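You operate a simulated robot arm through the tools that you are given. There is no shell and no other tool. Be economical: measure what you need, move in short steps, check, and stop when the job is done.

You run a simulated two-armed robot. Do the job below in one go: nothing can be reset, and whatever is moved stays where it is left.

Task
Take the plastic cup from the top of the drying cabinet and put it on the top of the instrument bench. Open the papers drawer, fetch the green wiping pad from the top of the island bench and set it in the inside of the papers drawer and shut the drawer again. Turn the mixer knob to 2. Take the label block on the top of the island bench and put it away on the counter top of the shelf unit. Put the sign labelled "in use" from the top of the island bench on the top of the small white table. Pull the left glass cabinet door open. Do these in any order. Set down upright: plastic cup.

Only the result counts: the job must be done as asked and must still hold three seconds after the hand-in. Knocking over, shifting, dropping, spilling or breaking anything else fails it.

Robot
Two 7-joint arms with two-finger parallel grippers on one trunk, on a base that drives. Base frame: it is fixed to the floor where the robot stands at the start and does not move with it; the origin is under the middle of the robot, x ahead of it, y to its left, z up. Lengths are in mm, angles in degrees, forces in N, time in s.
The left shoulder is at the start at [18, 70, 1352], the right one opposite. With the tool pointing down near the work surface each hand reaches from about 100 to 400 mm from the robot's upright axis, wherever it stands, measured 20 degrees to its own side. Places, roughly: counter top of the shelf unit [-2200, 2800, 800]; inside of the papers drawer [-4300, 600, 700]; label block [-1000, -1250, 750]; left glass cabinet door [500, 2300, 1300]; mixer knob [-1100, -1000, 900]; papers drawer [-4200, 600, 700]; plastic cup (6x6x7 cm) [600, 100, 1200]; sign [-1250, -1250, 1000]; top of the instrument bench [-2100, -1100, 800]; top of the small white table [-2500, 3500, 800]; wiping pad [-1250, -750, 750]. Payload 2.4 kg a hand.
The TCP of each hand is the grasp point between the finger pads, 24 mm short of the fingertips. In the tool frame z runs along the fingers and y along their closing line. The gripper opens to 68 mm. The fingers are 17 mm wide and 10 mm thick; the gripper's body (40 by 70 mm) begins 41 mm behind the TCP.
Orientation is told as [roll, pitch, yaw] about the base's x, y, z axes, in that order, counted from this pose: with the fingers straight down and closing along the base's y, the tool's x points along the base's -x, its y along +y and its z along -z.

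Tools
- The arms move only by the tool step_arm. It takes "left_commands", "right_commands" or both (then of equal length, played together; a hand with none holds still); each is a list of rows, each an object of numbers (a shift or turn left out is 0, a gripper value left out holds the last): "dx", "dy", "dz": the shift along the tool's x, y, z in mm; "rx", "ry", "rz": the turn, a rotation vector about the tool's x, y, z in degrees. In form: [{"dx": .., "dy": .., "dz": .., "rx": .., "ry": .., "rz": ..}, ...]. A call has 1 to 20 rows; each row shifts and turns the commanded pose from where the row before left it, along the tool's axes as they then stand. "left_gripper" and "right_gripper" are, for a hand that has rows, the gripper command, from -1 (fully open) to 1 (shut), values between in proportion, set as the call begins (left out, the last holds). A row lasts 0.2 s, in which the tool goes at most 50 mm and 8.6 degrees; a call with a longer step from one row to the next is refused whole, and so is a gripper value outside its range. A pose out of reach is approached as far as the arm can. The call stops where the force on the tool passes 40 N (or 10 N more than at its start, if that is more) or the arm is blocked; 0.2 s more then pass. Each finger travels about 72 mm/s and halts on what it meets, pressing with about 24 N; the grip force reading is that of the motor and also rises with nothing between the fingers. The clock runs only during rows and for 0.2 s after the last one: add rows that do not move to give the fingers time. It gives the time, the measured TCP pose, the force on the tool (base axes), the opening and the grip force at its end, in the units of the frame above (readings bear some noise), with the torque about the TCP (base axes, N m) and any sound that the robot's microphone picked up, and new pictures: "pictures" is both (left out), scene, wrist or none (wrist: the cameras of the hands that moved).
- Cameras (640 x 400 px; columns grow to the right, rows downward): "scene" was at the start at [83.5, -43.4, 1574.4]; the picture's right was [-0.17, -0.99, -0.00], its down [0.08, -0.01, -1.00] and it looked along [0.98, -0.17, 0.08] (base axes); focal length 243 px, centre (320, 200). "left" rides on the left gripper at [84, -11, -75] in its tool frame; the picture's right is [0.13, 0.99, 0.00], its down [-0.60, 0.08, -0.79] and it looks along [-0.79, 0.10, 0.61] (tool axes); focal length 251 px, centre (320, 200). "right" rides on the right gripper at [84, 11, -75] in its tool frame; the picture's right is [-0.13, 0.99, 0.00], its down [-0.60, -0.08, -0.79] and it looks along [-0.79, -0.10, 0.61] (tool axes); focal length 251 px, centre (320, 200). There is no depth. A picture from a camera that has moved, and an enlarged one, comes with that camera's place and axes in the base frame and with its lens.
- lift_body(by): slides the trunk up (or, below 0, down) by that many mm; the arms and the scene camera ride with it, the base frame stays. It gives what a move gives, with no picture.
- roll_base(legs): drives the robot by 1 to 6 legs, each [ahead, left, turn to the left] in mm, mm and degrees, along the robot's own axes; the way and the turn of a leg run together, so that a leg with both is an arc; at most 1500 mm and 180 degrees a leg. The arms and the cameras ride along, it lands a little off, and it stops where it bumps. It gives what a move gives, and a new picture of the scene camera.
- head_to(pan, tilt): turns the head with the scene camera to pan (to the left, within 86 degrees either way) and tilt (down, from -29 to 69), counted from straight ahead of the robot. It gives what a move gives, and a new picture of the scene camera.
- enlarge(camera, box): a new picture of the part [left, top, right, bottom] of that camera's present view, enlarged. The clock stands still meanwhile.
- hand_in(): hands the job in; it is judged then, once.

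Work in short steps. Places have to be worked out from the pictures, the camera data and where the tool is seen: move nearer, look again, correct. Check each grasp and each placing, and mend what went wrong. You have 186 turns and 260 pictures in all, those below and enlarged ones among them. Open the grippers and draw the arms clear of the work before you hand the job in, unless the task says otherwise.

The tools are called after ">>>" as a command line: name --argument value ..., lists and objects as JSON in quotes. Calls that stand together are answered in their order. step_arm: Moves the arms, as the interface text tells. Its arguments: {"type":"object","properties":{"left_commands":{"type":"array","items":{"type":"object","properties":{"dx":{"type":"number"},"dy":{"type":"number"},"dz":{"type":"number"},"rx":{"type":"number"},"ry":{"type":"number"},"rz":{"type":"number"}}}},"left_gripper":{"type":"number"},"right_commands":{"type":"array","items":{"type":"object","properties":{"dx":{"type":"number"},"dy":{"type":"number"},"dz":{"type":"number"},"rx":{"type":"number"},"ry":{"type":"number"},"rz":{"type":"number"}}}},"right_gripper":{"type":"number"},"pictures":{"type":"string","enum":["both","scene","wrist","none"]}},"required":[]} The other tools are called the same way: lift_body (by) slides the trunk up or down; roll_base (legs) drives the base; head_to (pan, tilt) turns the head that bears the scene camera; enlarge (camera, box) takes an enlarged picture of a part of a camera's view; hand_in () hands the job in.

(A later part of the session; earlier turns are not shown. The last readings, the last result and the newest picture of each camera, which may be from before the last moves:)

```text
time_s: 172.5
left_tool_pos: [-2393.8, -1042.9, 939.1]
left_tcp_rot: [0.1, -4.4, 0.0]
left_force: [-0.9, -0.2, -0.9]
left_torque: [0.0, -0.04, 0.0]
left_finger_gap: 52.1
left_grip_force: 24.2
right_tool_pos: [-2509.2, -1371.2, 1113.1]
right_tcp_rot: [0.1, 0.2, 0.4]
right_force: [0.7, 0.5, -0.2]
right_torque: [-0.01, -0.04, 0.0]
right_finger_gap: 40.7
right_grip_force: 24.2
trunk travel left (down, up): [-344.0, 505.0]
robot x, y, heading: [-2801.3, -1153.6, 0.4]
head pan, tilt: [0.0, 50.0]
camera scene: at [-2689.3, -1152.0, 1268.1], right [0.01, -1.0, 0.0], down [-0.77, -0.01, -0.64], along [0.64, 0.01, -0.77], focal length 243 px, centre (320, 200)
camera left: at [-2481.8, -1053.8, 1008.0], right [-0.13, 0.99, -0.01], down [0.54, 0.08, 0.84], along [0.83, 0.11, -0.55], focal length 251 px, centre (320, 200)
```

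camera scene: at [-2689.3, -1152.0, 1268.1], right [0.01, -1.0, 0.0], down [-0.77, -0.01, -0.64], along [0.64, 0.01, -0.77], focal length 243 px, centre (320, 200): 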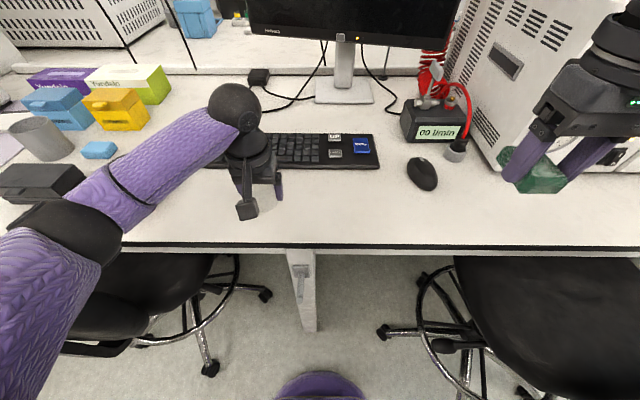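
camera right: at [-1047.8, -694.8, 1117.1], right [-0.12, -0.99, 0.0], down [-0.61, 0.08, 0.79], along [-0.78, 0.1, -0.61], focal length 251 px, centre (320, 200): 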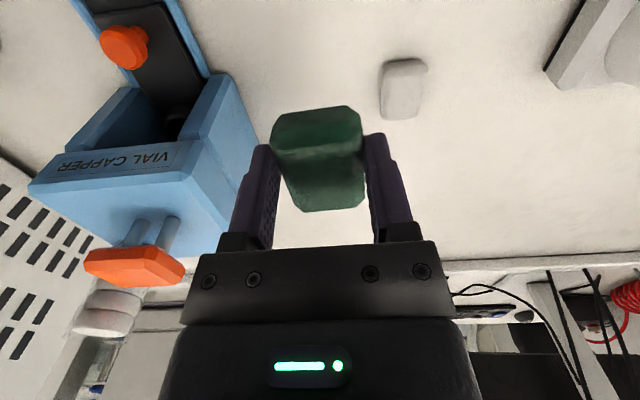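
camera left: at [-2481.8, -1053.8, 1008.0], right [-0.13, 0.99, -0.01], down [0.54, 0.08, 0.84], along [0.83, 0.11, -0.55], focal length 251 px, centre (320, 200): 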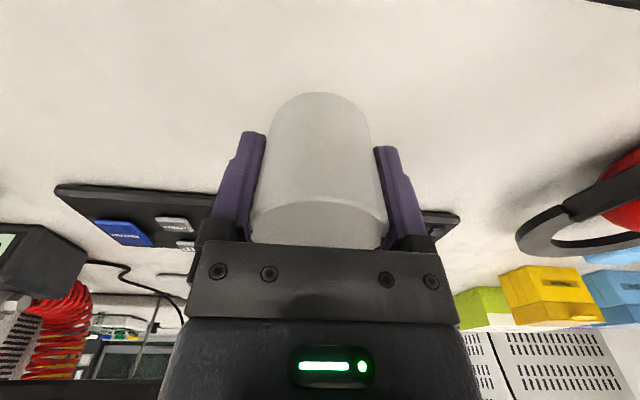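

Now lower slowly until contact with the bench.

>>> step_arm --left_commands '[{"dz": 15}, {"dz": 12}, {"dz": 6}, {"dz": 5}, {}]' --pictures "wrist"

```text
time_s: 173.7
left_tool_pos: [-2388.8, -1042.2, 899.4]
left_tcp_rot: [0.2, -4.3, 0.1]
left_force: [-0.7, -1.0, -0.9]
left_torque: [-0.01, 0.01, 0.01]
left_finger_gap: 52.4
left_grip_force: 23.6
right_tool_pos: [-2509.2, -1370.5, 1113.3]
right_tcp_rot: [0.2, 0.2, 0.4]
right_force: [0.8, -0.1, -0.3]
right_torque: [-0.02, 0.01, -0.02]
right_finger_gap: 40.5
right_grip_force: 23.3
trunk travel left (down, up): [-344.0, 505.0]
robot x, y, heading: [-2807.9, -1152.2, 0.5]
head pan, tilt: [0.0, 50.0]
camera left: at [-2478.7, -1053.1, 969.7], right [-0.13, 0.99, -0.01], down [0.54, 0.08, 0.84], along [0.83, 0.11, -0.55], focal length 251 px, centre (320, 200)
```

left: 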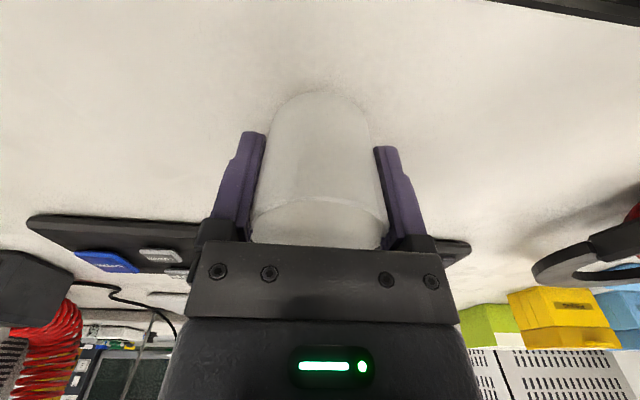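

Close; continue in 4 mm steps.

>>> step_arm --left_commands '[{"dz": 4}, {"dz": 3}, {"dz": 3}, {}]' --pictures "none"

```text
time_s: 174.7
left_tool_pos: [-2389.8, -1043.6, 891.5]
left_tcp_rot: [0.1, -4.3, 0.1]
left_force: [0.5, 0.3, 0.0]
left_torque: [-0.02, 0.0, 0.01]
left_finger_gap: 52.4
left_grip_force: 24.3
right_tool_pos: [-2509.6, -1370.7, 1113.4]
right_tcp_rot: [0.1, 0.1, 0.4]
right_force: [-1.1, 0.0, -0.2]
right_torque: [-0.02, -0.01, 0.0]
right_finger_gap: 40.5
right_grip_force: 23.8
trunk travel left (down, up): [-344.0, 505.0]
robot x, y, heading: [-2806.6, -1152.3, 0.8]
head pan, tilt: [0.0, 50.0]
```

>>> step_arm --left_commands '[{"dz": 3}, {"dz": 3}, {}]' --pictures "wrist"

```text
time_s: 175.5
left_tool_pos: [-2389.0, -1043.1, 886.3]
left_tcp_rot: [0.0, -4.5, 0.1]
left_force: [2.1, 0.5, 20.9]
left_torque: [0.01, 0.06, -0.01]
left_finger_gap: 52.2
left_grip_force: 24.1
right_tool_pos: [-2510.4, -1371.7, 1112.8]
right_tcp_rot: [0.1, 0.1, 0.5]
right_force: [0.4, -0.7, -0.6]
right_torque: [0.05, -0.01, 0.01]
right_finger_gap: 40.6
right_grip_force: 23.6
trunk travel left (down, up): [-344.0, 505.0]
robot x, y, heading: [-2806.6, -1155.1, 0.4]
head pan, tilt: [0.0, 50.0]
camera left: at [-2478.1, -1053.4, 954.7], right [-0.13, 0.99, -0.01], down [0.54, 0.08, 0.84], along [0.83, 0.1, -0.54], focal length 251 px, centre (320, 200)
```

left: 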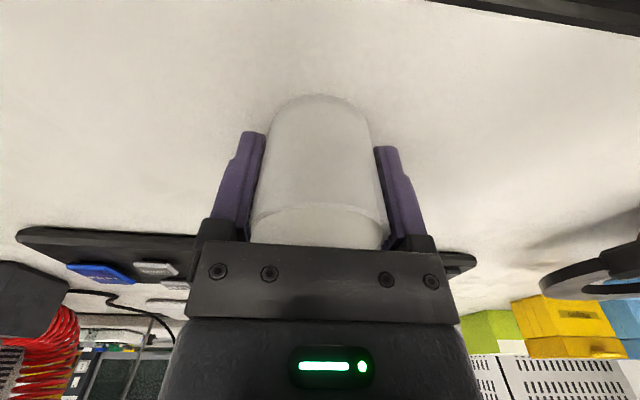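

Contact (21 N). I ease 1.5 mm, open, and rise.

>>> step_arm --left_commands '[{"dz": -1.5}]' --pictures "none"

>>> step_arm --left_commands '[{}, {}]' --left_gripper -1 --pictures "none"

>>> step_arm --left_commands '[{"dz": -30}, {"dz": -40}, {"dz": -40}, {"dz": -40}, {}]'

```text
time_s: 175.9
left_tool_pos: [-2388.6, -1043.0, 885.4]
left_tcp_rot: [0.1, -4.4, 0.1]
left_force: [2.4, -0.7, 15.5]
left_torque: [-0.05, -0.03, 0.03]
left_finger_gap: 52.5
left_grip_force: 23.4
right_tool_pos: [-2509.8, -1371.6, 1112.3]
right_tcp_rot: [0.0, 0.2, 0.4]
right_force: [0.4, -0.3, 0.3]
right_torque: [0.01, -0.04, -0.02]
right_finger_gap: 40.6
right_grip_force: 24.8
trunk travel left (down, up): [-344.0, 505.0]
robot x, y, heading: [-2808.3, -1154.6, 0.6]
head pan, tilt: [0.0, 50.0]
```

```text
time_s: 176.5
left_tool_pos: [-2389.2, -1042.1, 885.1]
left_tcp_rot: [0.1, -4.4, 0.1]
left_force: [0.4, -0.5, 0.3]
left_torque: [-0.04, 0.02, 0.01]
left_finger_gap: 68.2
left_grip_force: 0.1
right_tool_pos: [-2507.9, -1371.0, 1112.2]
right_tcp_rot: [0.0, 0.2, 0.4]
right_force: [-0.3, 0.3, -0.4]
right_torque: [0.0, 0.0, 0.01]
right_finger_gap: 40.5
right_grip_force: 23.9
trunk travel left (down, up): [-344.0, 505.0]
robot x, y, heading: [-2808.8, -1154.4, 0.4]
head pan, tilt: [0.0, 50.0]
```

```text
time_s: 177.7
left_tool_pos: [-2400.8, -1043.4, 1035.1]
left_tcp_rot: [0.1, -4.4, 0.1]
left_force: [-0.2, 0.4, 0.3]
left_torque: [-0.01, -0.04, 0.02]
left_finger_gap: 68.0
left_grip_force: 0.1
right_tool_pos: [-2509.1, -1370.7, 1112.6]
right_tcp_rot: [0.1, 0.1, 0.4]
right_force: [1.2, 0.1, -0.7]
right_torque: [-0.03, 0.0, 0.01]
right_finger_gap: 40.6
right_grip_force: 23.7
trunk travel left (down, up): [-344.0, 505.0]
robot x, y, heading: [-2807.3, -1152.8, 0.6]
head pan, tilt: [0.0, 50.0]
camera scene: at [-2689.3, -1152.0, 1268.1], right [0.01, -1.0, 0.0], down [-0.77, -0.01, -0.64], along [0.64, 0.01, -0.77], focal length 243 px, centre (320, 200)
camera left: at [-2489.4, -1053.7, 1103.7], right [-0.13, 0.99, -0.01], down [0.54, 0.08, 0.84], along [0.83, 0.11, -0.55], focal length 251 px, centre (320, 200)
```

scene: 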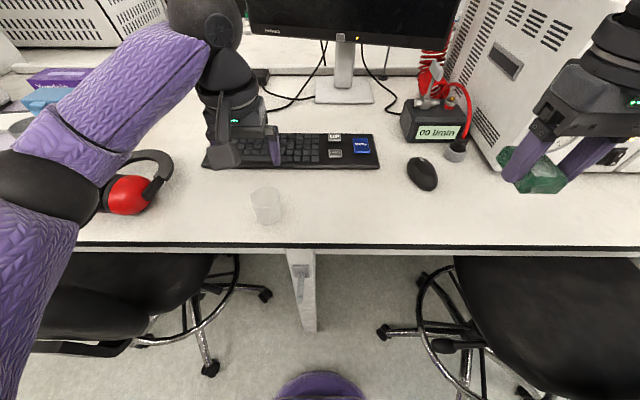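
left: 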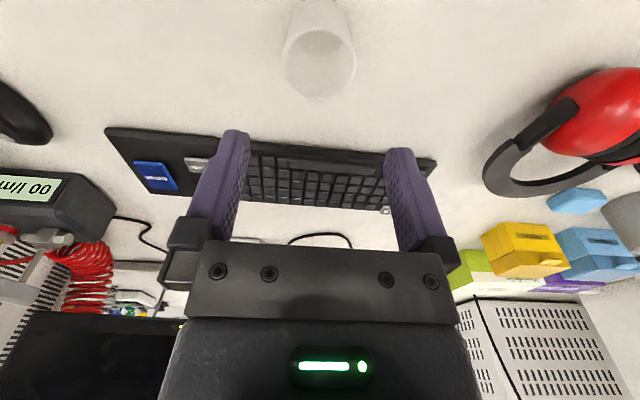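

The cup stands upright on the bench. I retract the left arm and drive back, then north to the drawers at about y ≈ 500.

>>> step_arm --left_commands '[{"dz": -30, "dx": 20}, {"dx": 40}, {"dx": 40}, {"dx": 40}]' --pictures "none"

>>> roll_base --legs '[[-480, 0, 0], [0, 0, 90], [1500, 0, 0], [150, 0, 0], [0, 0, 89]]'

>>> head_to --pan 0 --tilt 30

```text
time_s: 178.7
left_tool_pos: [-2543.3, -1043.9, 1055.8]
left_tcp_rot: [0.1, -4.4, 0.1]
left_force: [0.3, 0.1, 0.2]
left_torque: [0.03, 0.02, 0.02]
left_finger_gap: 67.9
left_grip_force: 0.1
right_tool_pos: [-2510.0, -1370.2, 1112.3]
right_tcp_rot: [0.2, 0.2, 0.4]
right_force: [0.4, -1.1, 0.3]
right_torque: [0.01, -0.01, 0.02]
right_finger_gap: 40.5
right_grip_force: 24.7
trunk travel left (down, up): [-344.0, 505.0]
robot x, y, heading: [-2806.1, -1153.9, 0.7]
head pan, tilt: [0.0, 50.0]
```

```text
time_s: 197.3
left_tool_pos: [-3587.7, 405.3, 1056.2]
left_tcp_rot: [0.0, -4.4, 178.8]
left_force: [-0.9, -0.3, -0.1]
left_torque: [0.0, 0.0, 0.03]
left_finger_gap: 68.1
left_grip_force: 0.0
right_tool_pos: [-3613.3, 733.0, 1112.8]
right_tcp_rot: [0.0, 0.2, 179.4]
right_force: [0.1, 1.0, -0.1]
right_torque: [0.01, -0.03, 0.0]
right_finger_gap: 40.6
right_grip_force: 23.8
trunk travel left (down, up): [-344.0, 505.0]
robot x, y, heading: [-3320.9, 507.6, 179.7]
head pan, tilt: [0.0, 50.0]
camera scene: at [-3437.8, 512.8, 1268.1], right [0.01, 1.0, 0.0], down [0.77, -0.01, -0.64], along [-0.64, 0.01, -0.77], focal length 243 px, centre (320, 200)
```

scene: 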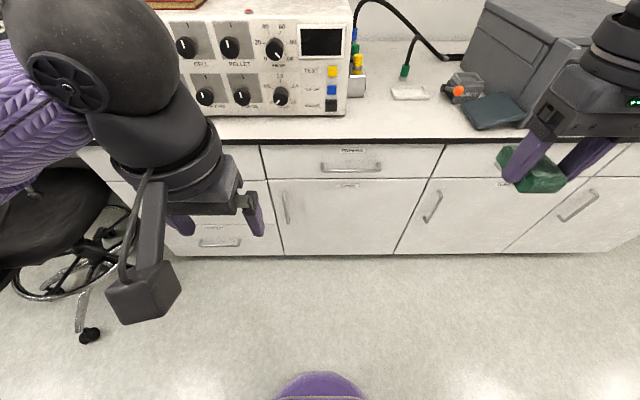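

```text
time_s: 198.2
left_tool_pos: [-3586.4, 405.2, 1054.8]
left_tcp_rot: [0.0, -4.2, 178.9]
left_force: [0.2, 0.5, -0.5]
left_torque: [0.04, 0.01, 0.0]
left_finger_gap: 68.1
left_grip_force: 0.1
right_tool_pos: [-3613.8, 733.4, 1113.2]
right_tcp_rot: [0.1, 0.2, 179.3]
right_force: [0.4, -0.1, -1.2]
right_torque: [-0.01, 0.01, -0.02]
right_finger_gap: 40.6
right_grip_force: 23.8
trunk travel left (down, up): [-344.0, 505.0]
robot x, y, heading: [-3321.9, 508.6, 179.5]
head pan, tilt: [0.0, 30.0]
camera scene: at [-3451.2, 513.0, 1297.5], right [0.01, 1.0, 0.0], down [0.5, -0.01, -0.87], along [-0.87, 0.01, -0.5], focal length 243 px, centre (320, 200)
```

scene: 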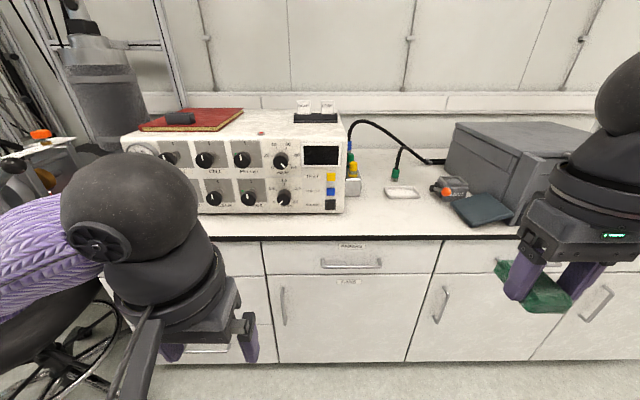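

>>> enlarge --camera "scene" --box '[210, 230, 530, 300]'

```text
2.00 times, centred on (370, 265) of scene
camera zoom: at [-3451.2, 513.0, 1297.5], right [0.01, 1.0, 0.0], down [0.5, -0.01, -0.87], along [-0.87, 0.01, -0.5], focal length 486 px, centre (220, 70)
```

zoom: 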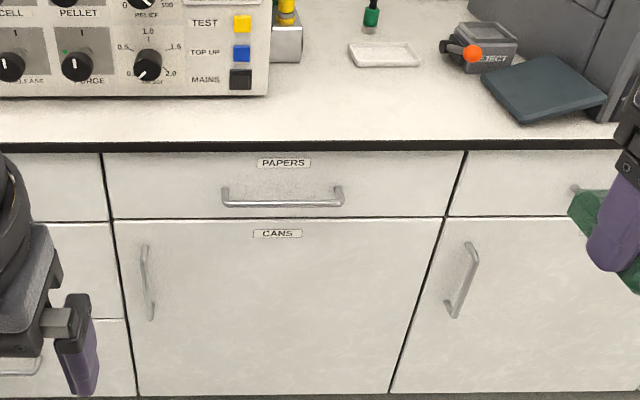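

The PAPERS drawer is straight ahead; its handle is about (-4030, 618, 735). I lower the trunk, shift the base right, and turn the left hand to point forward with its closing line vertical.

>>> lift_body --by -250

>>> roll_base --legs '[[0, -170, 0]]'

>>> step_arm --left_commands '[{"ry": -8}, {"ry": -8}, {"ry": -8}, {"ry": -8}, {"ry": -8}, {"ry": -8}, {"ry": -8}, {"ry": -8}, {"ry": -8}, {"ry": -8}, {"ry": -5.6}]'

```text
time_s: 200.7
left_tool_pos: [-3587.6, 404.8, 805.7]
left_tcp_rot: [0.2, -4.4, 179.0]
left_force: [0.1, -0.2, -0.4]
left_torque: [-0.01, 0.0, 0.0]
left_finger_gap: 67.9
left_grip_force: 0.2
right_tool_pos: [-3613.8, 733.1, 862.9]
right_tcp_rot: [0.1, 0.2, 179.2]
right_force: [-0.6, -0.8, -0.4]
right_torque: [-0.01, 0.0, 0.0]
right_finger_gap: 40.6
right_grip_force: 23.9
trunk travel left (down, up): [-94.0, 755.0]
robot x, y, heading: [-3317.6, 513.5, 179.4]
head pan, tilt: [0.0, 30.0]
```

```text
time_s: 202.2
left_tool_pos: [-3586.6, 573.4, 805.2]
left_tcp_rot: [0.1, -4.3, 178.7]
left_force: [-0.3, 0.8, 0.4]
left_torque: [-0.01, 0.01, -0.02]
left_finger_gap: 68.0
left_grip_force: 0.1
right_tool_pos: [-3610.2, 900.8, 862.5]
right_tcp_rot: [0.2, 0.1, 179.1]
right_force: [0.8, -0.4, -0.5]
right_torque: [0.0, 0.0, -0.02]
right_finger_gap: 40.7
right_grip_force: 24.1
trunk travel left (down, up): [-94.0, 755.0]
robot x, y, heading: [-3319.9, 682.1, 179.3]
head pan, tilt: [0.0, 30.0]
camera scene: at [-3513.5, 681.5, 1042.5], right [0.01, 1.0, 0.0], down [0.5, -0.01, -0.87], along [-0.87, 0.01, -0.5], focal length 243 px, centre (320, 200)
```

scene: 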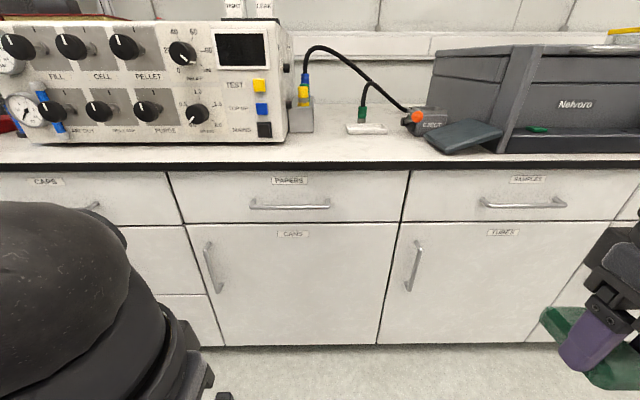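

```text
time_s: 204.6
left_tool_pos: [-3710.5, 659.1, 886.4]
left_tcp_rot: [118.1, -89.8, 60.7]
left_force: [-0.1, -0.2, -0.2]
left_torque: [-0.01, -0.01, 0.0]
left_finger_gap: 68.0
left_grip_force: 0.0
left hand out of reach, approached as far as the arm can: row 1, 2, 3, 4, 5, 6, 7, 8, 9, 10
right_tool_pos: [-3610.7, 900.3, 863.0]
right_tcp_rot: [0.1, 0.2, 179.2]
right_force: [0.0, 0.3, -0.2]
right_torque: [-0.03, -0.02, 0.0]
right_finger_gap: 40.5
right_grip_force: 23.6
trunk travel left (down, up): [-94.0, 755.0]
robot x, y, heading: [-3323.2, 683.2, 179.5]
head pan, tilt: [0.0, 30.0]
camera scene: at [-3513.5, 681.6, 1042.5], right [0.01, 1.0, 0.0], down [0.5, -0.01, -0.87], along [-0.87, 0.01, -0.5], focal length 243 px, centre (320, 200)
camera left: at [-3634.0, 669.0, 802.5], right [-0.02, -0.99, -0.13], down [0.79, -0.09, 0.6], along [-0.61, -0.09, 0.79], focal length 251 px, centre (320, 200)
```

scene: 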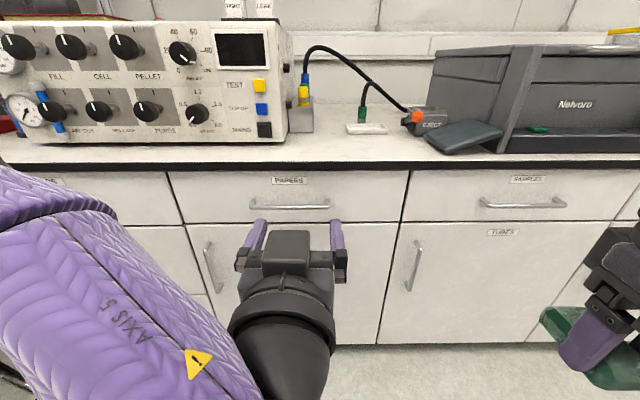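
left: 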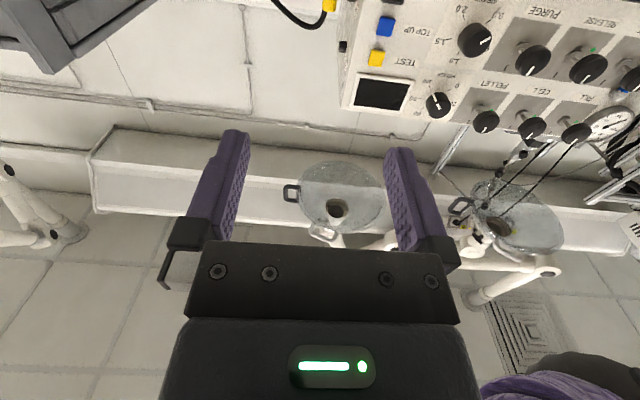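

The hand now points forward. Next I roll it 90° so it can close vertically on the bar.

>>> step_arm --left_commands '[{"rz": 8.5}, {"rz": 8.5}, {"rz": 8.5}, {"rz": 8.5}, {"rz": 8.5}, {"rz": 8.5}, {"rz": 8.5}, {"rz": 8.5}, {"rz": 8.5}, {"rz": 8.5}, {"rz": 5}]'

```text
time_s: 207.0
left_tool_pos: [-3709.0, 659.1, 885.5]
left_tcp_rot: [89.9, 0.3, 88.7]
left_force: [0.0, -0.7, -0.3]
left_torque: [-0.02, 0.01, 0.03]
left_finger_gap: 67.8
left_grip_force: 0.0
right_tool_pos: [-3611.0, 901.1, 862.9]
right_tcp_rot: [0.0, 0.1, 179.1]
right_force: [-0.3, 1.4, 0.3]
right_torque: [0.0, -0.03, -0.02]
right_finger_gap: 40.7
right_grip_force: 23.9
trunk travel left (down, up): [-94.0, 755.0]
robot x, y, heading: [-3319.9, 678.5, 179.2]
head pan, tilt: [0.0, 30.0]
camera scene: at [-3513.5, 681.6, 1042.5], right [0.01, 1.0, 0.0], down [0.5, -0.01, -0.87], along [-0.87, 0.01, -0.5], focal length 243 px, centre (320, 200)
camera left: at [-3636.1, 574.0, 875.6], right [0.0, -0.12, 0.99], down [0.81, 0.59, 0.08], along [-0.59, 0.8, 0.1], focal length 251 px, centre (320, 200)
```

scene: 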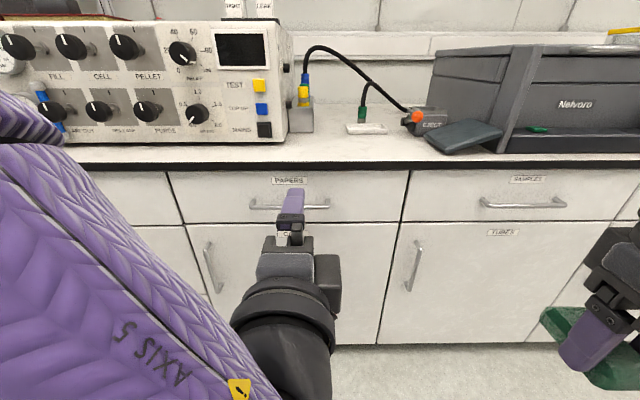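
left: 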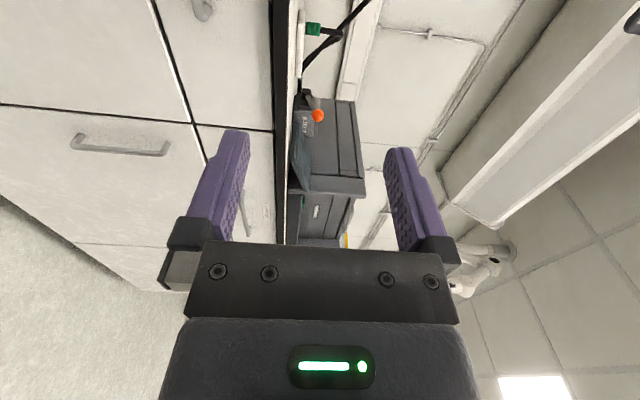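

Handle triangulates to (-4013, 616, 740). I lower the left hand to z 740 and shift slightly, then drive ahead to bring it near the bar.

>>> step_arm --left_commands '[{"dy": -40, "dx": 5}, {"dy": -40, "dx": 5}, {"dy": -40, "dx": 5}, {"dy": -25, "dx": 5}, {}]' --pictures "none"

>>> roll_base --legs '[[200, 0, 0]]'

```text
time_s: 208.2
left_tool_pos: [-3724.1, 653.2, 752.7]
left_tcp_rot: [89.9, 0.2, 88.8]
left_force: [-0.1, -0.7, 0.4]
left_torque: [0.0, 0.01, 0.02]
left_finger_gap: 68.0
left_grip_force: 0.0
left hand out of reach, approached as far as the arm can: row 1, 4
right_tool_pos: [-3610.6, 900.6, 863.2]
right_tcp_rot: [0.0, 0.2, 179.1]
right_force: [-0.2, -0.5, 0.1]
right_torque: [-0.02, 0.03, 0.02]
right_finger_gap: 40.5
right_grip_force: 23.6
trunk travel left (down, up): [-94.0, 755.0]
robot x, y, heading: [-3318.6, 677.7, 179.5]
head pan, tilt: [0.0, 30.0]
```

```text
time_s: 209.8
left_tool_pos: [-3926.8, 655.1, 752.8]
left_tcp_rot: [89.8, 0.1, 88.6]
left_force: [1.0, 0.4, 0.3]
left_torque: [0.0, -0.01, -0.01]
left_finger_gap: 67.9
left_grip_force: 0.0
right_tool_pos: [-3813.7, 904.2, 862.5]
right_tcp_rot: [0.1, 0.3, 179.0]
right_force: [-0.2, 0.8, 0.0]
right_torque: [0.0, -0.01, -0.01]
right_finger_gap: 40.7
right_grip_force: 24.0
trunk travel left (down, up): [-94.0, 755.0]
robot x, y, heading: [-3522.6, 681.4, 179.3]
head pan, tilt: [0.0, 30.0]
camera scene: at [-3716.5, 684.6, 1042.5], right [0.01, 1.0, 0.0], down [0.5, -0.01, -0.87], along [-0.87, 0.01, -0.5], focal length 243 px, centre (320, 200)
```

scene: 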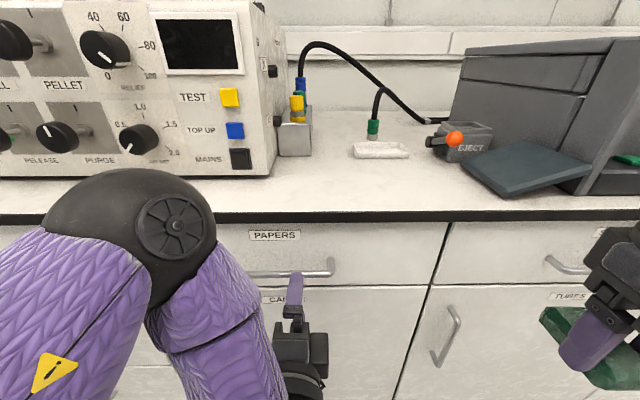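

Handle confirmed at z≈740, right end y≈704. I lower the hand 12 mm and look with the wrist camera.

>>> step_arm --left_commands '[{"dy": -12}, {"dz": 15}, {}]'

```text
time_s: 210.6
left_tool_pos: [-3946.4, 658.2, 741.6]
left_tcp_rot: [89.8, 0.1, 88.7]
left_force: [-0.4, -0.5, -0.8]
left_torque: [0.0, 0.04, -0.01]
left_finger_gap: 68.0
left_grip_force: 0.0
left hand out of reach, approached as far as the arm can: row 1
right_tool_pos: [-3813.9, 904.8, 863.0]
right_tcp_rot: [0.2, 0.2, 179.0]
right_force: [-0.4, 0.5, -0.2]
right_torque: [-0.03, 0.01, 0.02]
right_finger_gap: 41.0
right_grip_force: 24.4
trunk travel left (down, up): [-94.0, 755.0]
robot x, y, heading: [-3520.8, 682.2, 179.2]
head pan, tilt: [0.0, 30.0]
camera scene: at [-3716.6, 684.5, 1042.5], right [0.01, 1.0, 0.0], down [0.5, -0.01, -0.87], along [-0.87, 0.01, -0.5], focal length 243 px, centre (320, 200)
camera left: at [-3871.1, 574.0, 732.1], right [-0.01, -0.13, 0.99], down [0.81, 0.59, 0.08], along [-0.59, 0.8, 0.1], focal length 251 px, centre (320, 200)
```

scene: 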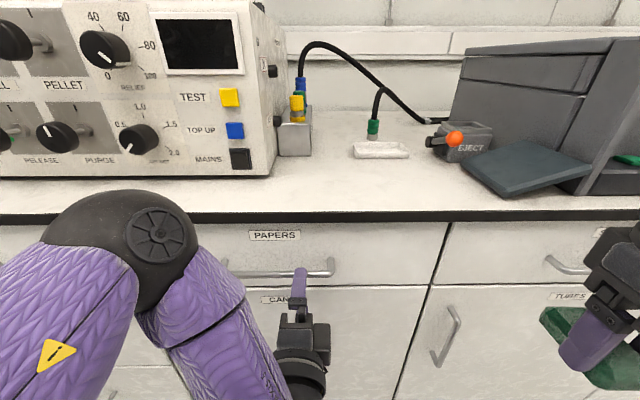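
left: 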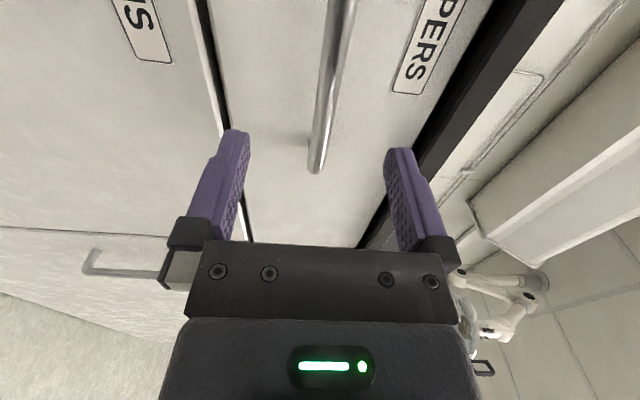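

The bar lies centrally between the fingers, about 57 mm ahead. I advance 50 mm.

>>> step_arm --left_commands '[{"dz": 20, "dy": 2}, {"dz": 20}, {"dz": 10}, {}]' --pictures "wrist"

```text
time_s: 211.6
left_tool_pos: [-3994.2, 660.3, 744.3]
left_tcp_rot: [89.9, 0.1, 88.8]
left_force: [-0.2, 0.5, 0.0]
left_torque: [0.02, -0.02, 0.02]
left_finger_gap: 68.1
left_grip_force: 0.1
right_tool_pos: [-3814.4, 904.4, 862.9]
right_tcp_rot: [0.1, 0.2, 179.0]
right_force: [-0.6, -0.2, -0.4]
right_torque: [-0.01, 0.02, 0.0]
right_finger_gap: 40.8
right_grip_force: 23.6
trunk travel left (down, up): [-94.0, 755.0]
robot x, y, heading: [-3522.7, 684.0, 179.4]
head pan, tilt: [0.0, 30.0]
camera left: at [-3920.3, 574.8, 735.3], right [-0.01, -0.13, 0.99], down [0.81, 0.59, 0.08], along [-0.59, 0.8, 0.1], focal length 251 px, centre (320, 200)
```

left: 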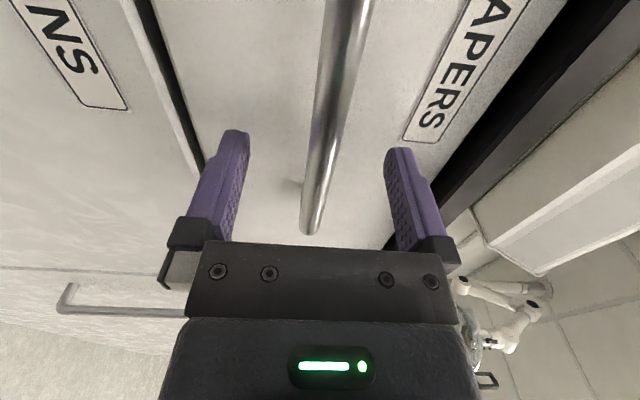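

The bar is at the TCP. Close the left gripper.

>>> step_arm --left_commands '[{}, {}, {}, {}, {}]' --left_gripper 1 --pictures "wrist"

```text
time_s: 212.8
left_tool_pos: [-3993.8, 660.3, 744.1]
left_tcp_rot: [89.6, 0.1, 88.7]
left_force: [5.6, 0.6, -15.4]
left_torque: [0.12, -0.06, 0.06]
left_finger_gap: 11.8
left_grip_force: 32.6
right_tool_pos: [-3815.5, 904.3, 862.8]
right_tcp_rot: [0.1, 0.2, 178.9]
right_force: [-1.0, 0.3, -0.1]
right_torque: [-0.01, -0.03, -0.01]
right_finger_gap: 40.7
right_grip_force: 23.8
trunk travel left (down, up): [-94.0, 755.0]
robot x, y, heading: [-3519.2, 681.3, 179.1]
head pan, tilt: [0.0, 30.0]
camera left: at [-3920.2, 574.8, 734.4], right [-0.01, -0.13, 0.99], down [0.81, 0.59, 0.08], along [-0.59, 0.8, 0.1], focal length 251 px, centre (320, 200)
```

left: 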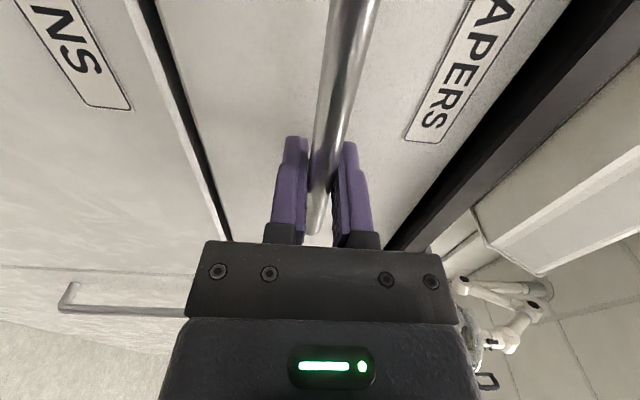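

Bar gripped (11.8 mm). Pull the drawer by driving back 230 mm.

>>> roll_base --legs '[[-120, 0, 0], [-110, 0, 0]]'

```text
time_s: 215.0
left_tool_pos: [-3758.4, 659.6, 743.0]
left_tcp_rot: [89.4, 0.1, 88.3]
left_force: [-1.8, 4.4, -2.4]
left_torque: [0.03, -0.06, 0.54]
left_finger_gap: 11.6
left_grip_force: 32.6
right_tool_pos: [-3580.6, 901.7, 862.7]
right_tcp_rot: [0.1, 0.2, 178.9]
right_force: [-0.3, -0.4, -1.0]
right_torque: [0.03, -0.02, -0.02]
right_finger_gap: 40.7
right_grip_force: 23.8
trunk travel left (down, up): [-94.0, 755.0]
robot x, y, heading: [-3288.2, 677.0, 179.2]
head pan, tilt: [0.0, 30.0]
stopped in leg 2: the force on the tool passed its limit at 40 N (the readings are from after the stop); the commanded pose is now the measured one
camera scene: at [-3483.2, 682.6, 1042.6], right [0.01, 1.0, 0.0], down [0.5, -0.01, -0.87], along [-0.87, 0.01, -0.5], focal length 243 px, centre (320, 200)
```

scene: 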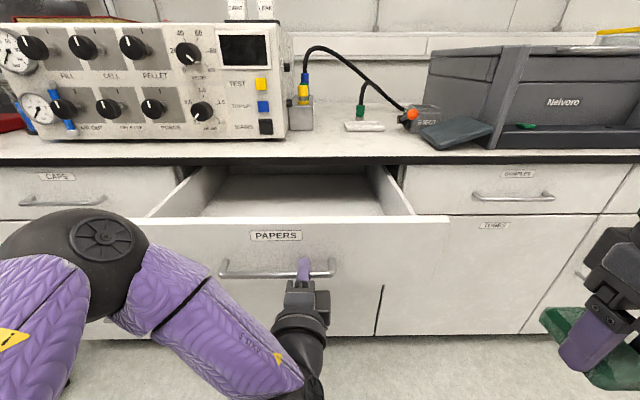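

The drawer is open about 235 mm. I release the bar and retract the left hand.

>>> step_arm --left_commands '[{}, {}]' --left_gripper -0.3 --pictures "none"

>>> step_arm --left_commands '[{"dz": -30}, {"dz": -30}, {"dz": -30}, {"dz": -30}, {"dz": -30}, {"dz": -30}]'

```text
time_s: 215.6
left_tool_pos: [-3759.2, 658.6, 742.7]
left_tcp_rot: [89.5, 0.1, 88.4]
left_force: [0.6, 0.2, 0.5]
left_torque: [0.0, 0.02, 0.0]
left_finger_gap: 44.2
left_grip_force: 0.0
right_tool_pos: [-3579.9, 901.3, 862.7]
right_tcp_rot: [0.1, 0.2, 179.1]
right_force: [0.4, -0.4, 0.0]
right_torque: [0.01, -0.02, 0.0]
right_finger_gap: 40.7
right_grip_force: 24.3
trunk travel left (down, up): [-94.0, 755.0]
robot x, y, heading: [-3285.4, 674.9, 179.2]
head pan, tilt: [0.0, 30.0]
```

```text
time_s: 216.5
left_tool_pos: [-3661.3, 657.3, 742.8]
left_tcp_rot: [89.4, -0.8, 87.7]
left_force: [-3.8, 5.8, -4.5]
left_torque: [0.51, 0.4, 0.01]
left_finger_gap: 44.2
left_grip_force: 0.2
right_tool_pos: [-3579.9, 902.1, 863.1]
right_tcp_rot: [0.0, 0.2, 178.9]
right_force: [0.4, -0.6, -0.4]
right_torque: [0.0, 0.0, -0.01]
right_finger_gap: 40.6
right_grip_force: 23.8
trunk travel left (down, up): [-94.0, 755.0]
robot x, y, heading: [-3288.4, 680.2, 179.1]
head pan, tilt: [0.0, 30.0]
stopped in row 4 (left hand): the force on the tool passed its limit at 76 N (the readings are from after the stop); the commanded pose is now the measured one
camera scene: at [-3483.0, 682.3, 1042.5], right [0.01, 1.0, 0.0], down [0.5, -0.01, -0.87], along [-0.87, 0.01, -0.5], focal length 243 px, centre (320, 200)
camera left: at [-3589.8, 571.6, 733.8], right [-0.02, -0.14, 0.99], down [0.82, 0.57, 0.1], along [-0.58, 0.81, 0.11], focal length 251 px, centre (320, 200)
```

scene: 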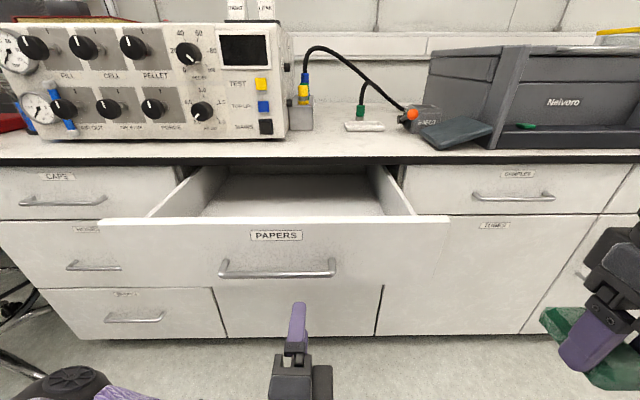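
left: 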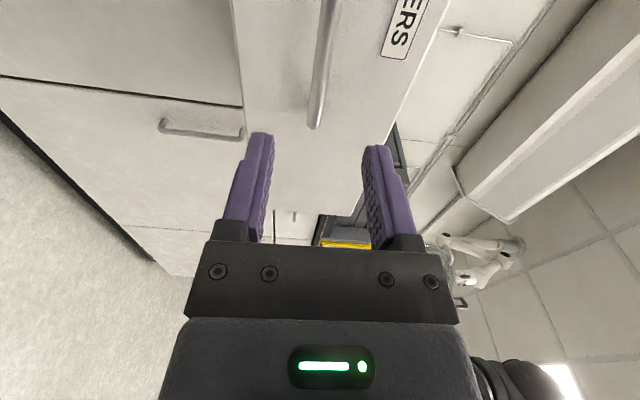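

Arm met the body but it's clear of the handle. I raise the left hand and swing it left, out of the way above the drawer level.

>>> step_arm --left_commands '[{"dy": 40}, {"dy": 40}, {"dy": 40, "dx": 20}, {"dy": 40, "dx": 20}, {"dy": 30, "dx": 35}, {"dx": 40}]' --pictures "none"

```text
time_s: 217.9
left_tool_pos: [-3717.5, 577.1, 942.9]
left_tcp_rot: [89.3, -0.7, 87.8]
left_force: [0.7, 0.6, -0.9]
left_torque: [0.01, 0.01, 0.0]
left_finger_gap: 44.2
left_grip_force: 0.1
left hand out of reach, approached as far as the arm can: row 2, 3, 4, 5, 6
right_tool_pos: [-3580.0, 902.2, 862.2]
right_tcp_rot: [0.1, 0.3, 179.1]
right_force: [0.2, 0.2, 0.3]
right_torque: [0.0, 0.05, 0.02]
right_finger_gap: 40.8
right_grip_force: 24.6
trunk travel left (down, up): [-94.0, 755.0]
robot x, y, heading: [-3288.3, 680.0, 179.4]
head pan, tilt: [0.0, 30.0]
```

Now raise the right hand, drive 150 ahead, and extend the right hand over the drawer.

>>> step_arm --right_commands '[{"dz": -40}, {"dz": -30, "dy": 30}, {"dy": 40}, {"dy": 40}, {"dy": 30}]' --pictures "none"

>>> roll_base --legs '[[150, 0, 0]]'

>>> step_arm --right_commands '[{"dx": -40}, {"dx": -40}, {"dx": -40}, {"dx": -30}, {}]'

```text
time_s: 219.1
left_tool_pos: [-3718.6, 576.2, 941.9]
left_tcp_rot: [89.4, -0.7, 87.8]
left_force: [-0.2, -0.3, 0.3]
left_torque: [0.0, -0.01, 0.0]
left_finger_gap: 44.4
left_grip_force: 0.0
right_tool_pos: [-3582.9, 759.8, 931.4]
right_tcp_rot: [0.1, 0.3, 179.1]
right_force: [-0.2, -0.4, 0.4]
right_torque: [-0.01, -0.05, 0.0]
right_finger_gap: 40.8
right_grip_force: 24.0
trunk travel left (down, up): [-94.0, 755.0]
robot x, y, heading: [-3284.2, 676.9, 179.3]
head pan, tilt: [0.0, 30.0]
```

```text
time_s: 220.4
left_tool_pos: [-3868.9, 579.8, 940.3]
left_tcp_rot: [89.4, -0.8, 87.8]
left_force: [-0.4, 0.4, -1.0]
left_torque: [-0.01, 0.0, 0.03]
left_finger_gap: 44.2
left_grip_force: 0.0
right_tool_pos: [-3730.5, 762.0, 931.7]
right_tcp_rot: [0.1, 0.3, 179.0]
right_force: [0.6, 0.2, -0.3]
right_torque: [0.01, -0.03, 0.01]
right_finger_gap: 40.7
right_grip_force: 23.5
trunk travel left (down, up): [-94.0, 755.0]
robot x, y, heading: [-3441.8, 678.9, 179.0]
head pan, tilt: [0.0, 30.0]
camera scene: at [-3631.7, 684.3, 1042.5], right [0.01, 1.0, 0.0], down [0.5, -0.01, -0.87], along [-0.87, 0.01, -0.5], focal length 243 px, centre (320, 200)
```

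scene: 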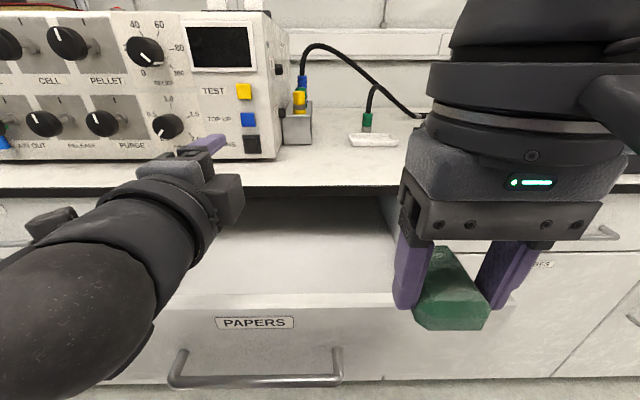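

```text
time_s: 221.6
left_tool_pos: [-3868.1, 579.0, 941.2]
left_tcp_rot: [89.4, -0.7, 87.8]
left_force: [0.2, -0.9, -0.3]
left_torque: [-0.01, 0.01, -0.01]
left_finger_gap: 44.4
left_grip_force: 0.0
right_tool_pos: [-3882.2, 765.6, 932.2]
right_tcp_rot: [0.1, 0.2, 179.0]
right_force: [-0.5, -0.3, -0.7]
right_torque: [-0.02, -0.04, 0.02]
right_finger_gap: 40.9
right_grip_force: 24.0
trunk travel left (down, up): [-94.0, 755.0]
robot x, y, heading: [-3433.2, 678.8, 179.5]
head pan, tilt: [0.0, 30.0]
camera scene: at [-3631.9, 684.2, 1042.5], right [0.01, 1.0, 0.0], down [0.5, -0.01, -0.87], along [-0.87, 0.01, -0.5], focal length 243 px, centre (320, 200)
camera right: at [-3798.1, 754.1, 1006.6], right [-0.15, -0.99, 0.0], down [-0.61, 0.09, 0.79], along [-0.78, 0.11, -0.61], focal length 251 px, centre (320, 200)
```

scene: 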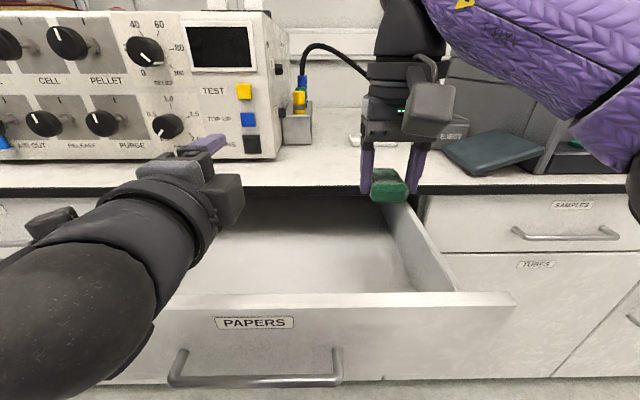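
right: 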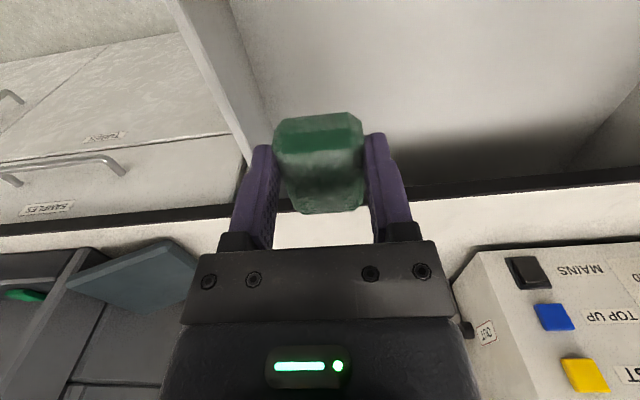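

The pad is above the open drawer, about 85 mm inside the right wall. I shift 15 mm toward the middle and descend.

>>> step_arm --right_commands '[{"dy": 15}, {"dz": 40}, {"dz": 40}, {"dz": 40}, {"dz": 20}, {}]'

```text
time_s: 223.0
left_tool_pos: [-3867.4, 580.2, 942.2]
left_tcp_rot: [89.4, -0.8, 87.8]
left_force: [0.3, 0.6, -0.3]
left_torque: [0.0, 0.03, 0.0]
left_finger_gap: 44.4
left_grip_force: 0.2
right_tool_pos: [-3883.3, 750.2, 791.9]
right_tcp_rot: [0.0, 0.1, 179.0]
right_force: [1.0, 0.3, 0.6]
right_torque: [-0.03, -0.01, -0.02]
right_finger_gap: 40.5
right_grip_force: 23.6
trunk travel left (down, up): [-94.0, 755.0]
robot x, y, heading: [-3434.0, 682.6, 179.0]
head pan, tilt: [0.0, 30.0]
camera scene: at [-3631.9, 684.3, 1042.5], right [0.01, 1.0, 0.0], down [0.5, -0.01, -0.87], along [-0.87, 0.01, -0.5], focal length 243 px, centre (320, 200)
camera right: at [-3798.2, 738.9, 866.8], right [-0.15, -0.99, 0.0], down [-0.61, 0.09, 0.79], along [-0.78, 0.12, -0.61], focal length 251 px, centre (320, 200)
```

scene: 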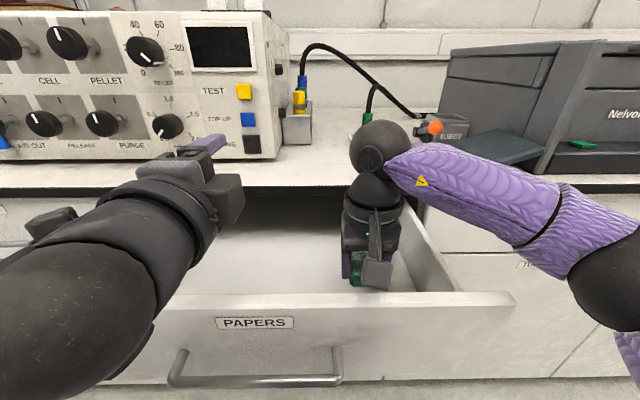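
right: 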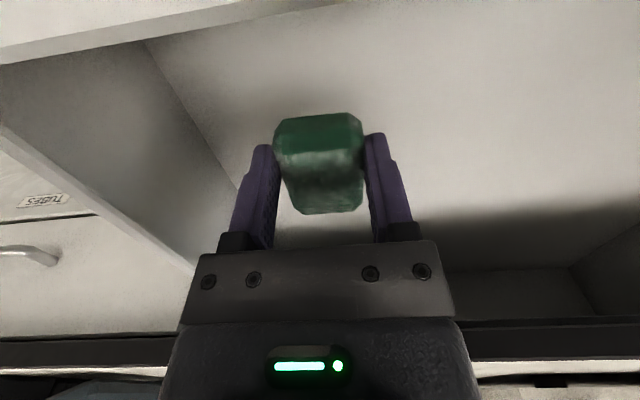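

The wrist camera housing would meet the drawer front when lower. I turn the hand ~80° so the housing points sideways inside the drawer.

>>> step_arm --right_commands '[{"dz": -20}, {"rz": 8}, {"rz": 8}, {"rz": 8}, {"rz": 8}, {"rz": 8}, {"rz": 8}, {"rz": 8}, {"rz": 8}, {"rz": 8}, {"rz": 8}, {}]'

```text
time_s: 225.6
left_tool_pos: [-3866.8, 578.2, 941.2]
left_tcp_rot: [89.5, -0.8, 87.8]
left_force: [0.2, -0.4, 0.6]
left_torque: [-0.04, -0.01, 0.01]
left_finger_gap: 44.3
left_grip_force: 0.0
right_tool_pos: [-3882.3, 749.8, 811.3]
right_tcp_rot: [-0.1, 0.1, 98.9]
right_force: [-0.1, -1.0, 0.0]
right_torque: [0.01, 0.0, 0.02]
right_finger_gap: 40.7
right_grip_force: 24.0
trunk travel left (down, up): [-94.0, 755.0]
robot x, y, heading: [-3433.6, 680.9, 179.1]
head pan, tilt: [0.0, 30.0]
camera scene: at [-3631.9, 684.3, 1042.5], right [0.01, 1.0, 0.0], down [0.5, -0.01, -0.87], along [-0.87, 0.01, -0.5], focal length 243 px, centre (320, 200)
camera right: at [-3879.5, 666.8, 887.3], right [-1.0, -0.03, 0.0], down [-0.02, 0.61, 0.79], along [-0.02, 0.79, -0.61], focal length 251 px, centre (320, 200)
```

scene: 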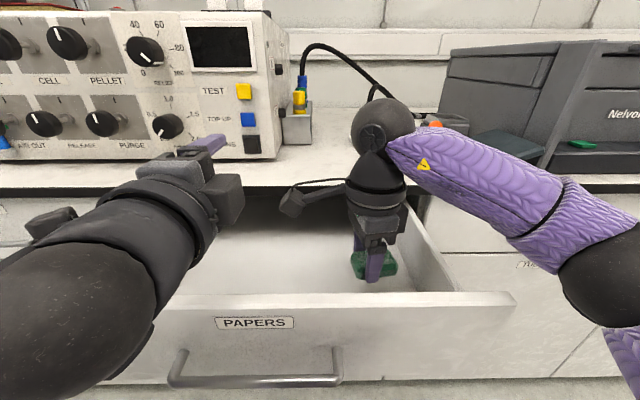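
right: 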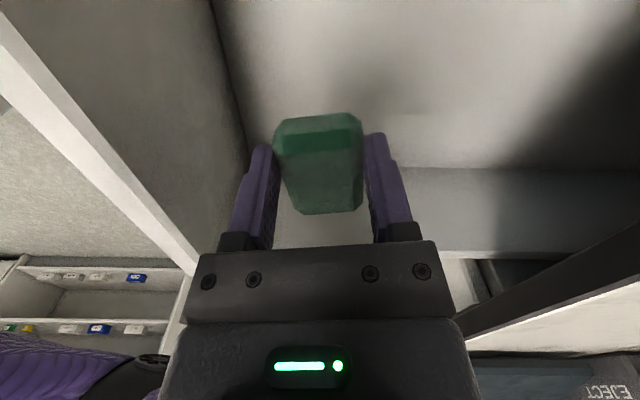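

Good. Descend toward the drawer floor, slowly at the end.

>>> step_arm --right_commands '[{"dz": 30}, {"dz": 20}, {"dz": 10}, {"dz": 5}, {"dz": 5}, {}]' --pictures "wrist"

```text
time_s: 227.0
left_tool_pos: [-3865.9, 579.1, 942.1]
left_tcp_rot: [89.4, -0.8, 87.8]
left_force: [0.0, 0.3, 0.0]
left_torque: [-0.02, -0.01, 0.01]
left_finger_gap: 44.2
left_grip_force: 0.1
right_tool_pos: [-3881.6, 751.6, 741.8]
right_tcp_rot: [-0.2, 0.1, 99.1]
right_force: [-0.8, 1.0, -0.2]
right_torque: [-0.03, 0.0, 0.03]
right_finger_gap: 40.7
right_grip_force: 23.9
trunk travel left (down, up): [-94.0, 755.0]
robot x, y, heading: [-3438.2, 679.9, 179.2]
head pan, tilt: [0.0, 30.0]
camera right: at [-3878.7, 667.3, 817.2], right [-1.0, -0.03, 0.0], down [-0.02, 0.61, 0.79], along [-0.02, 0.79, -0.61], focal length 251 px, centre (320, 200)
```

right: 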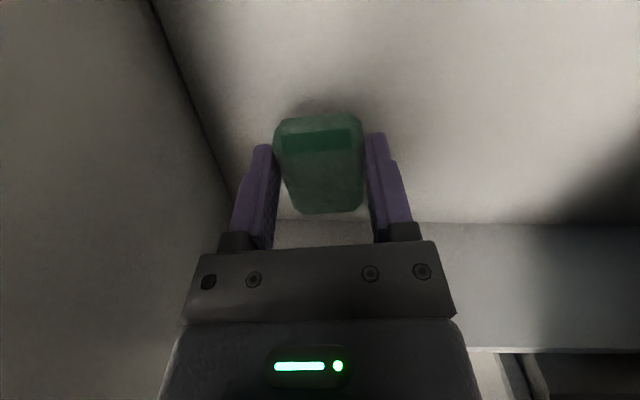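

The floor is near. Continue in small steps until contact.

>>> step_arm --right_commands '[{"dz": 5}, {"dz": 4}, {"dz": 4}, {"dz": 4}, {}]' --pictures "wrist"

```text
time_s: 228.2
left_tool_pos: [-3866.9, 578.8, 941.4]
left_tcp_rot: [89.4, -0.8, 87.9]
left_force: [-0.6, -1.0, -0.3]
left_torque: [-0.02, -0.02, 0.02]
left_finger_gap: 44.4
left_grip_force: 0.0
right_tool_pos: [-3881.5, 750.6, 725.9]
right_tcp_rot: [0.0, 0.1, 99.0]
right_force: [-2.5, -1.9, 25.2]
right_torque: [0.37, 0.06, 0.06]
right_finger_gap: 40.5
right_grip_force: 23.8
trunk travel left (down, up): [-94.0, 755.0]
robot x, y, heading: [-3432.4, 680.3, 179.2]
head pan, tilt: [0.0, 30.0]
camera right: at [-3877.6, 666.4, 801.3], right [-1.0, -0.03, 0.0], down [-0.02, 0.61, 0.79], along [-0.02, 0.79, -0.61], focal length 251 px, centre (320, 200)
```

right: 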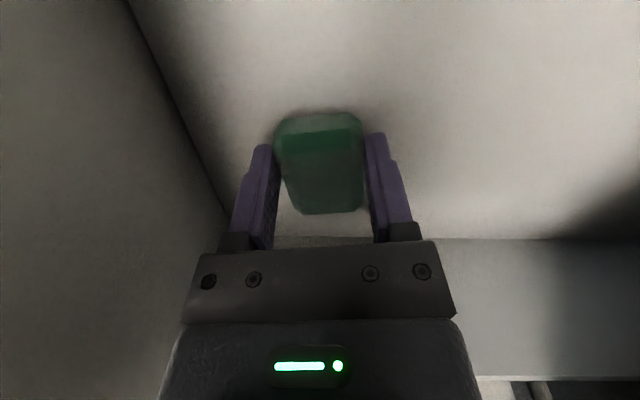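

Contact with the drawer floor (25 N). Open partially, rise, and turn the hand back.

>>> step_arm --right_commands '[{"dz": -1}, {}]' --right_gripper -0.7 --pictures "none"

>>> step_arm --right_commands '[{"dz": -30}, {"dz": -40}, {"dz": -40}, {"dz": -40}, {"dz": -40}, {"dz": -20}, {}]'

```text
time_s: 228.8
left_tool_pos: [-3866.3, 579.1, 942.3]
left_tcp_rot: [89.3, -0.9, 87.9]
left_force: [-0.3, 0.7, 0.1]
left_torque: [0.0, -0.02, -0.01]
left_finger_gap: 44.2
left_grip_force: 0.2
right_tool_pos: [-3880.9, 750.6, 723.5]
right_tcp_rot: [-0.2, 0.1, 99.1]
right_force: [-0.8, 0.1, 0.0]
right_torque: [0.01, 0.03, 0.02]
right_finger_gap: 58.1
right_grip_force: 0.0
trunk travel left (down, up): [-94.0, 755.0]
robot x, y, heading: [-3435.9, 682.2, 179.1]
head pan, tilt: [0.0, 30.0]
```

```text
time_s: 230.4
left_tool_pos: [-3866.1, 579.1, 941.3]
left_tcp_rot: [89.4, -0.9, 87.8]
left_force: [0.9, 0.1, -0.1]
left_torque: [0.01, 0.04, 0.03]
left_finger_gap: 44.0
left_grip_force: 0.1
right_tool_pos: [-3881.7, 749.6, 934.9]
right_tcp_rot: [-0.2, 0.2, 99.0]
right_force: [-0.4, 0.3, -0.2]
right_torque: [0.0, -0.01, 0.0]
right_finger_gap: 57.7
right_grip_force: 0.0
trunk travel left (down, up): [-94.0, 755.0]
robot x, y, heading: [-3437.1, 678.2, 179.2]
head pan, tilt: [0.0, 30.0]
camera scene: at [-3631.8, 684.2, 1042.5], right [0.01, 1.0, 0.0], down [0.5, -0.01, -0.87], along [-0.87, 0.01, -0.5], focal length 243 px, centre (320, 200)
camera right: at [-3879.8, 666.7, 1010.6], right [-1.0, -0.03, 0.0], down [-0.02, 0.61, 0.79], along [-0.02, 0.79, -0.61], focal length 251 px, centre (320, 200)
```

scene: 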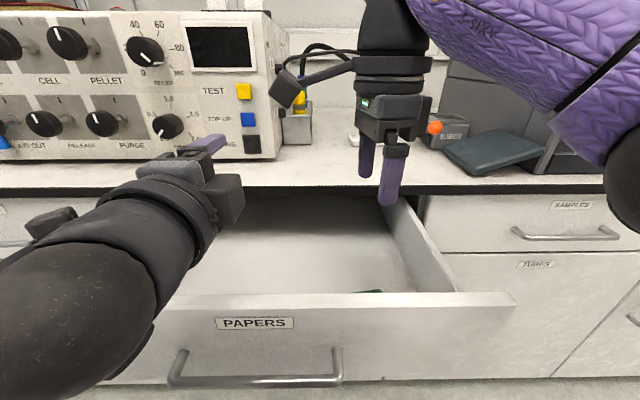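
right: 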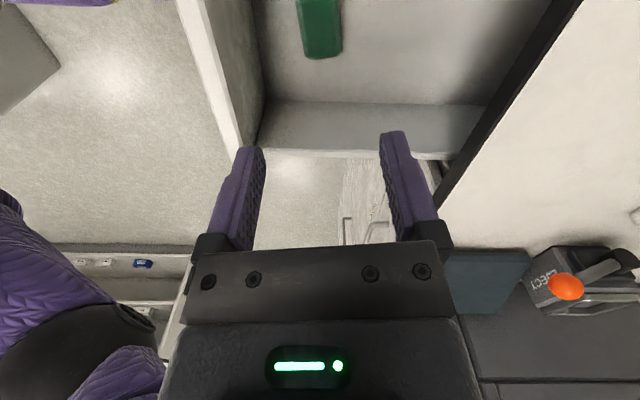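

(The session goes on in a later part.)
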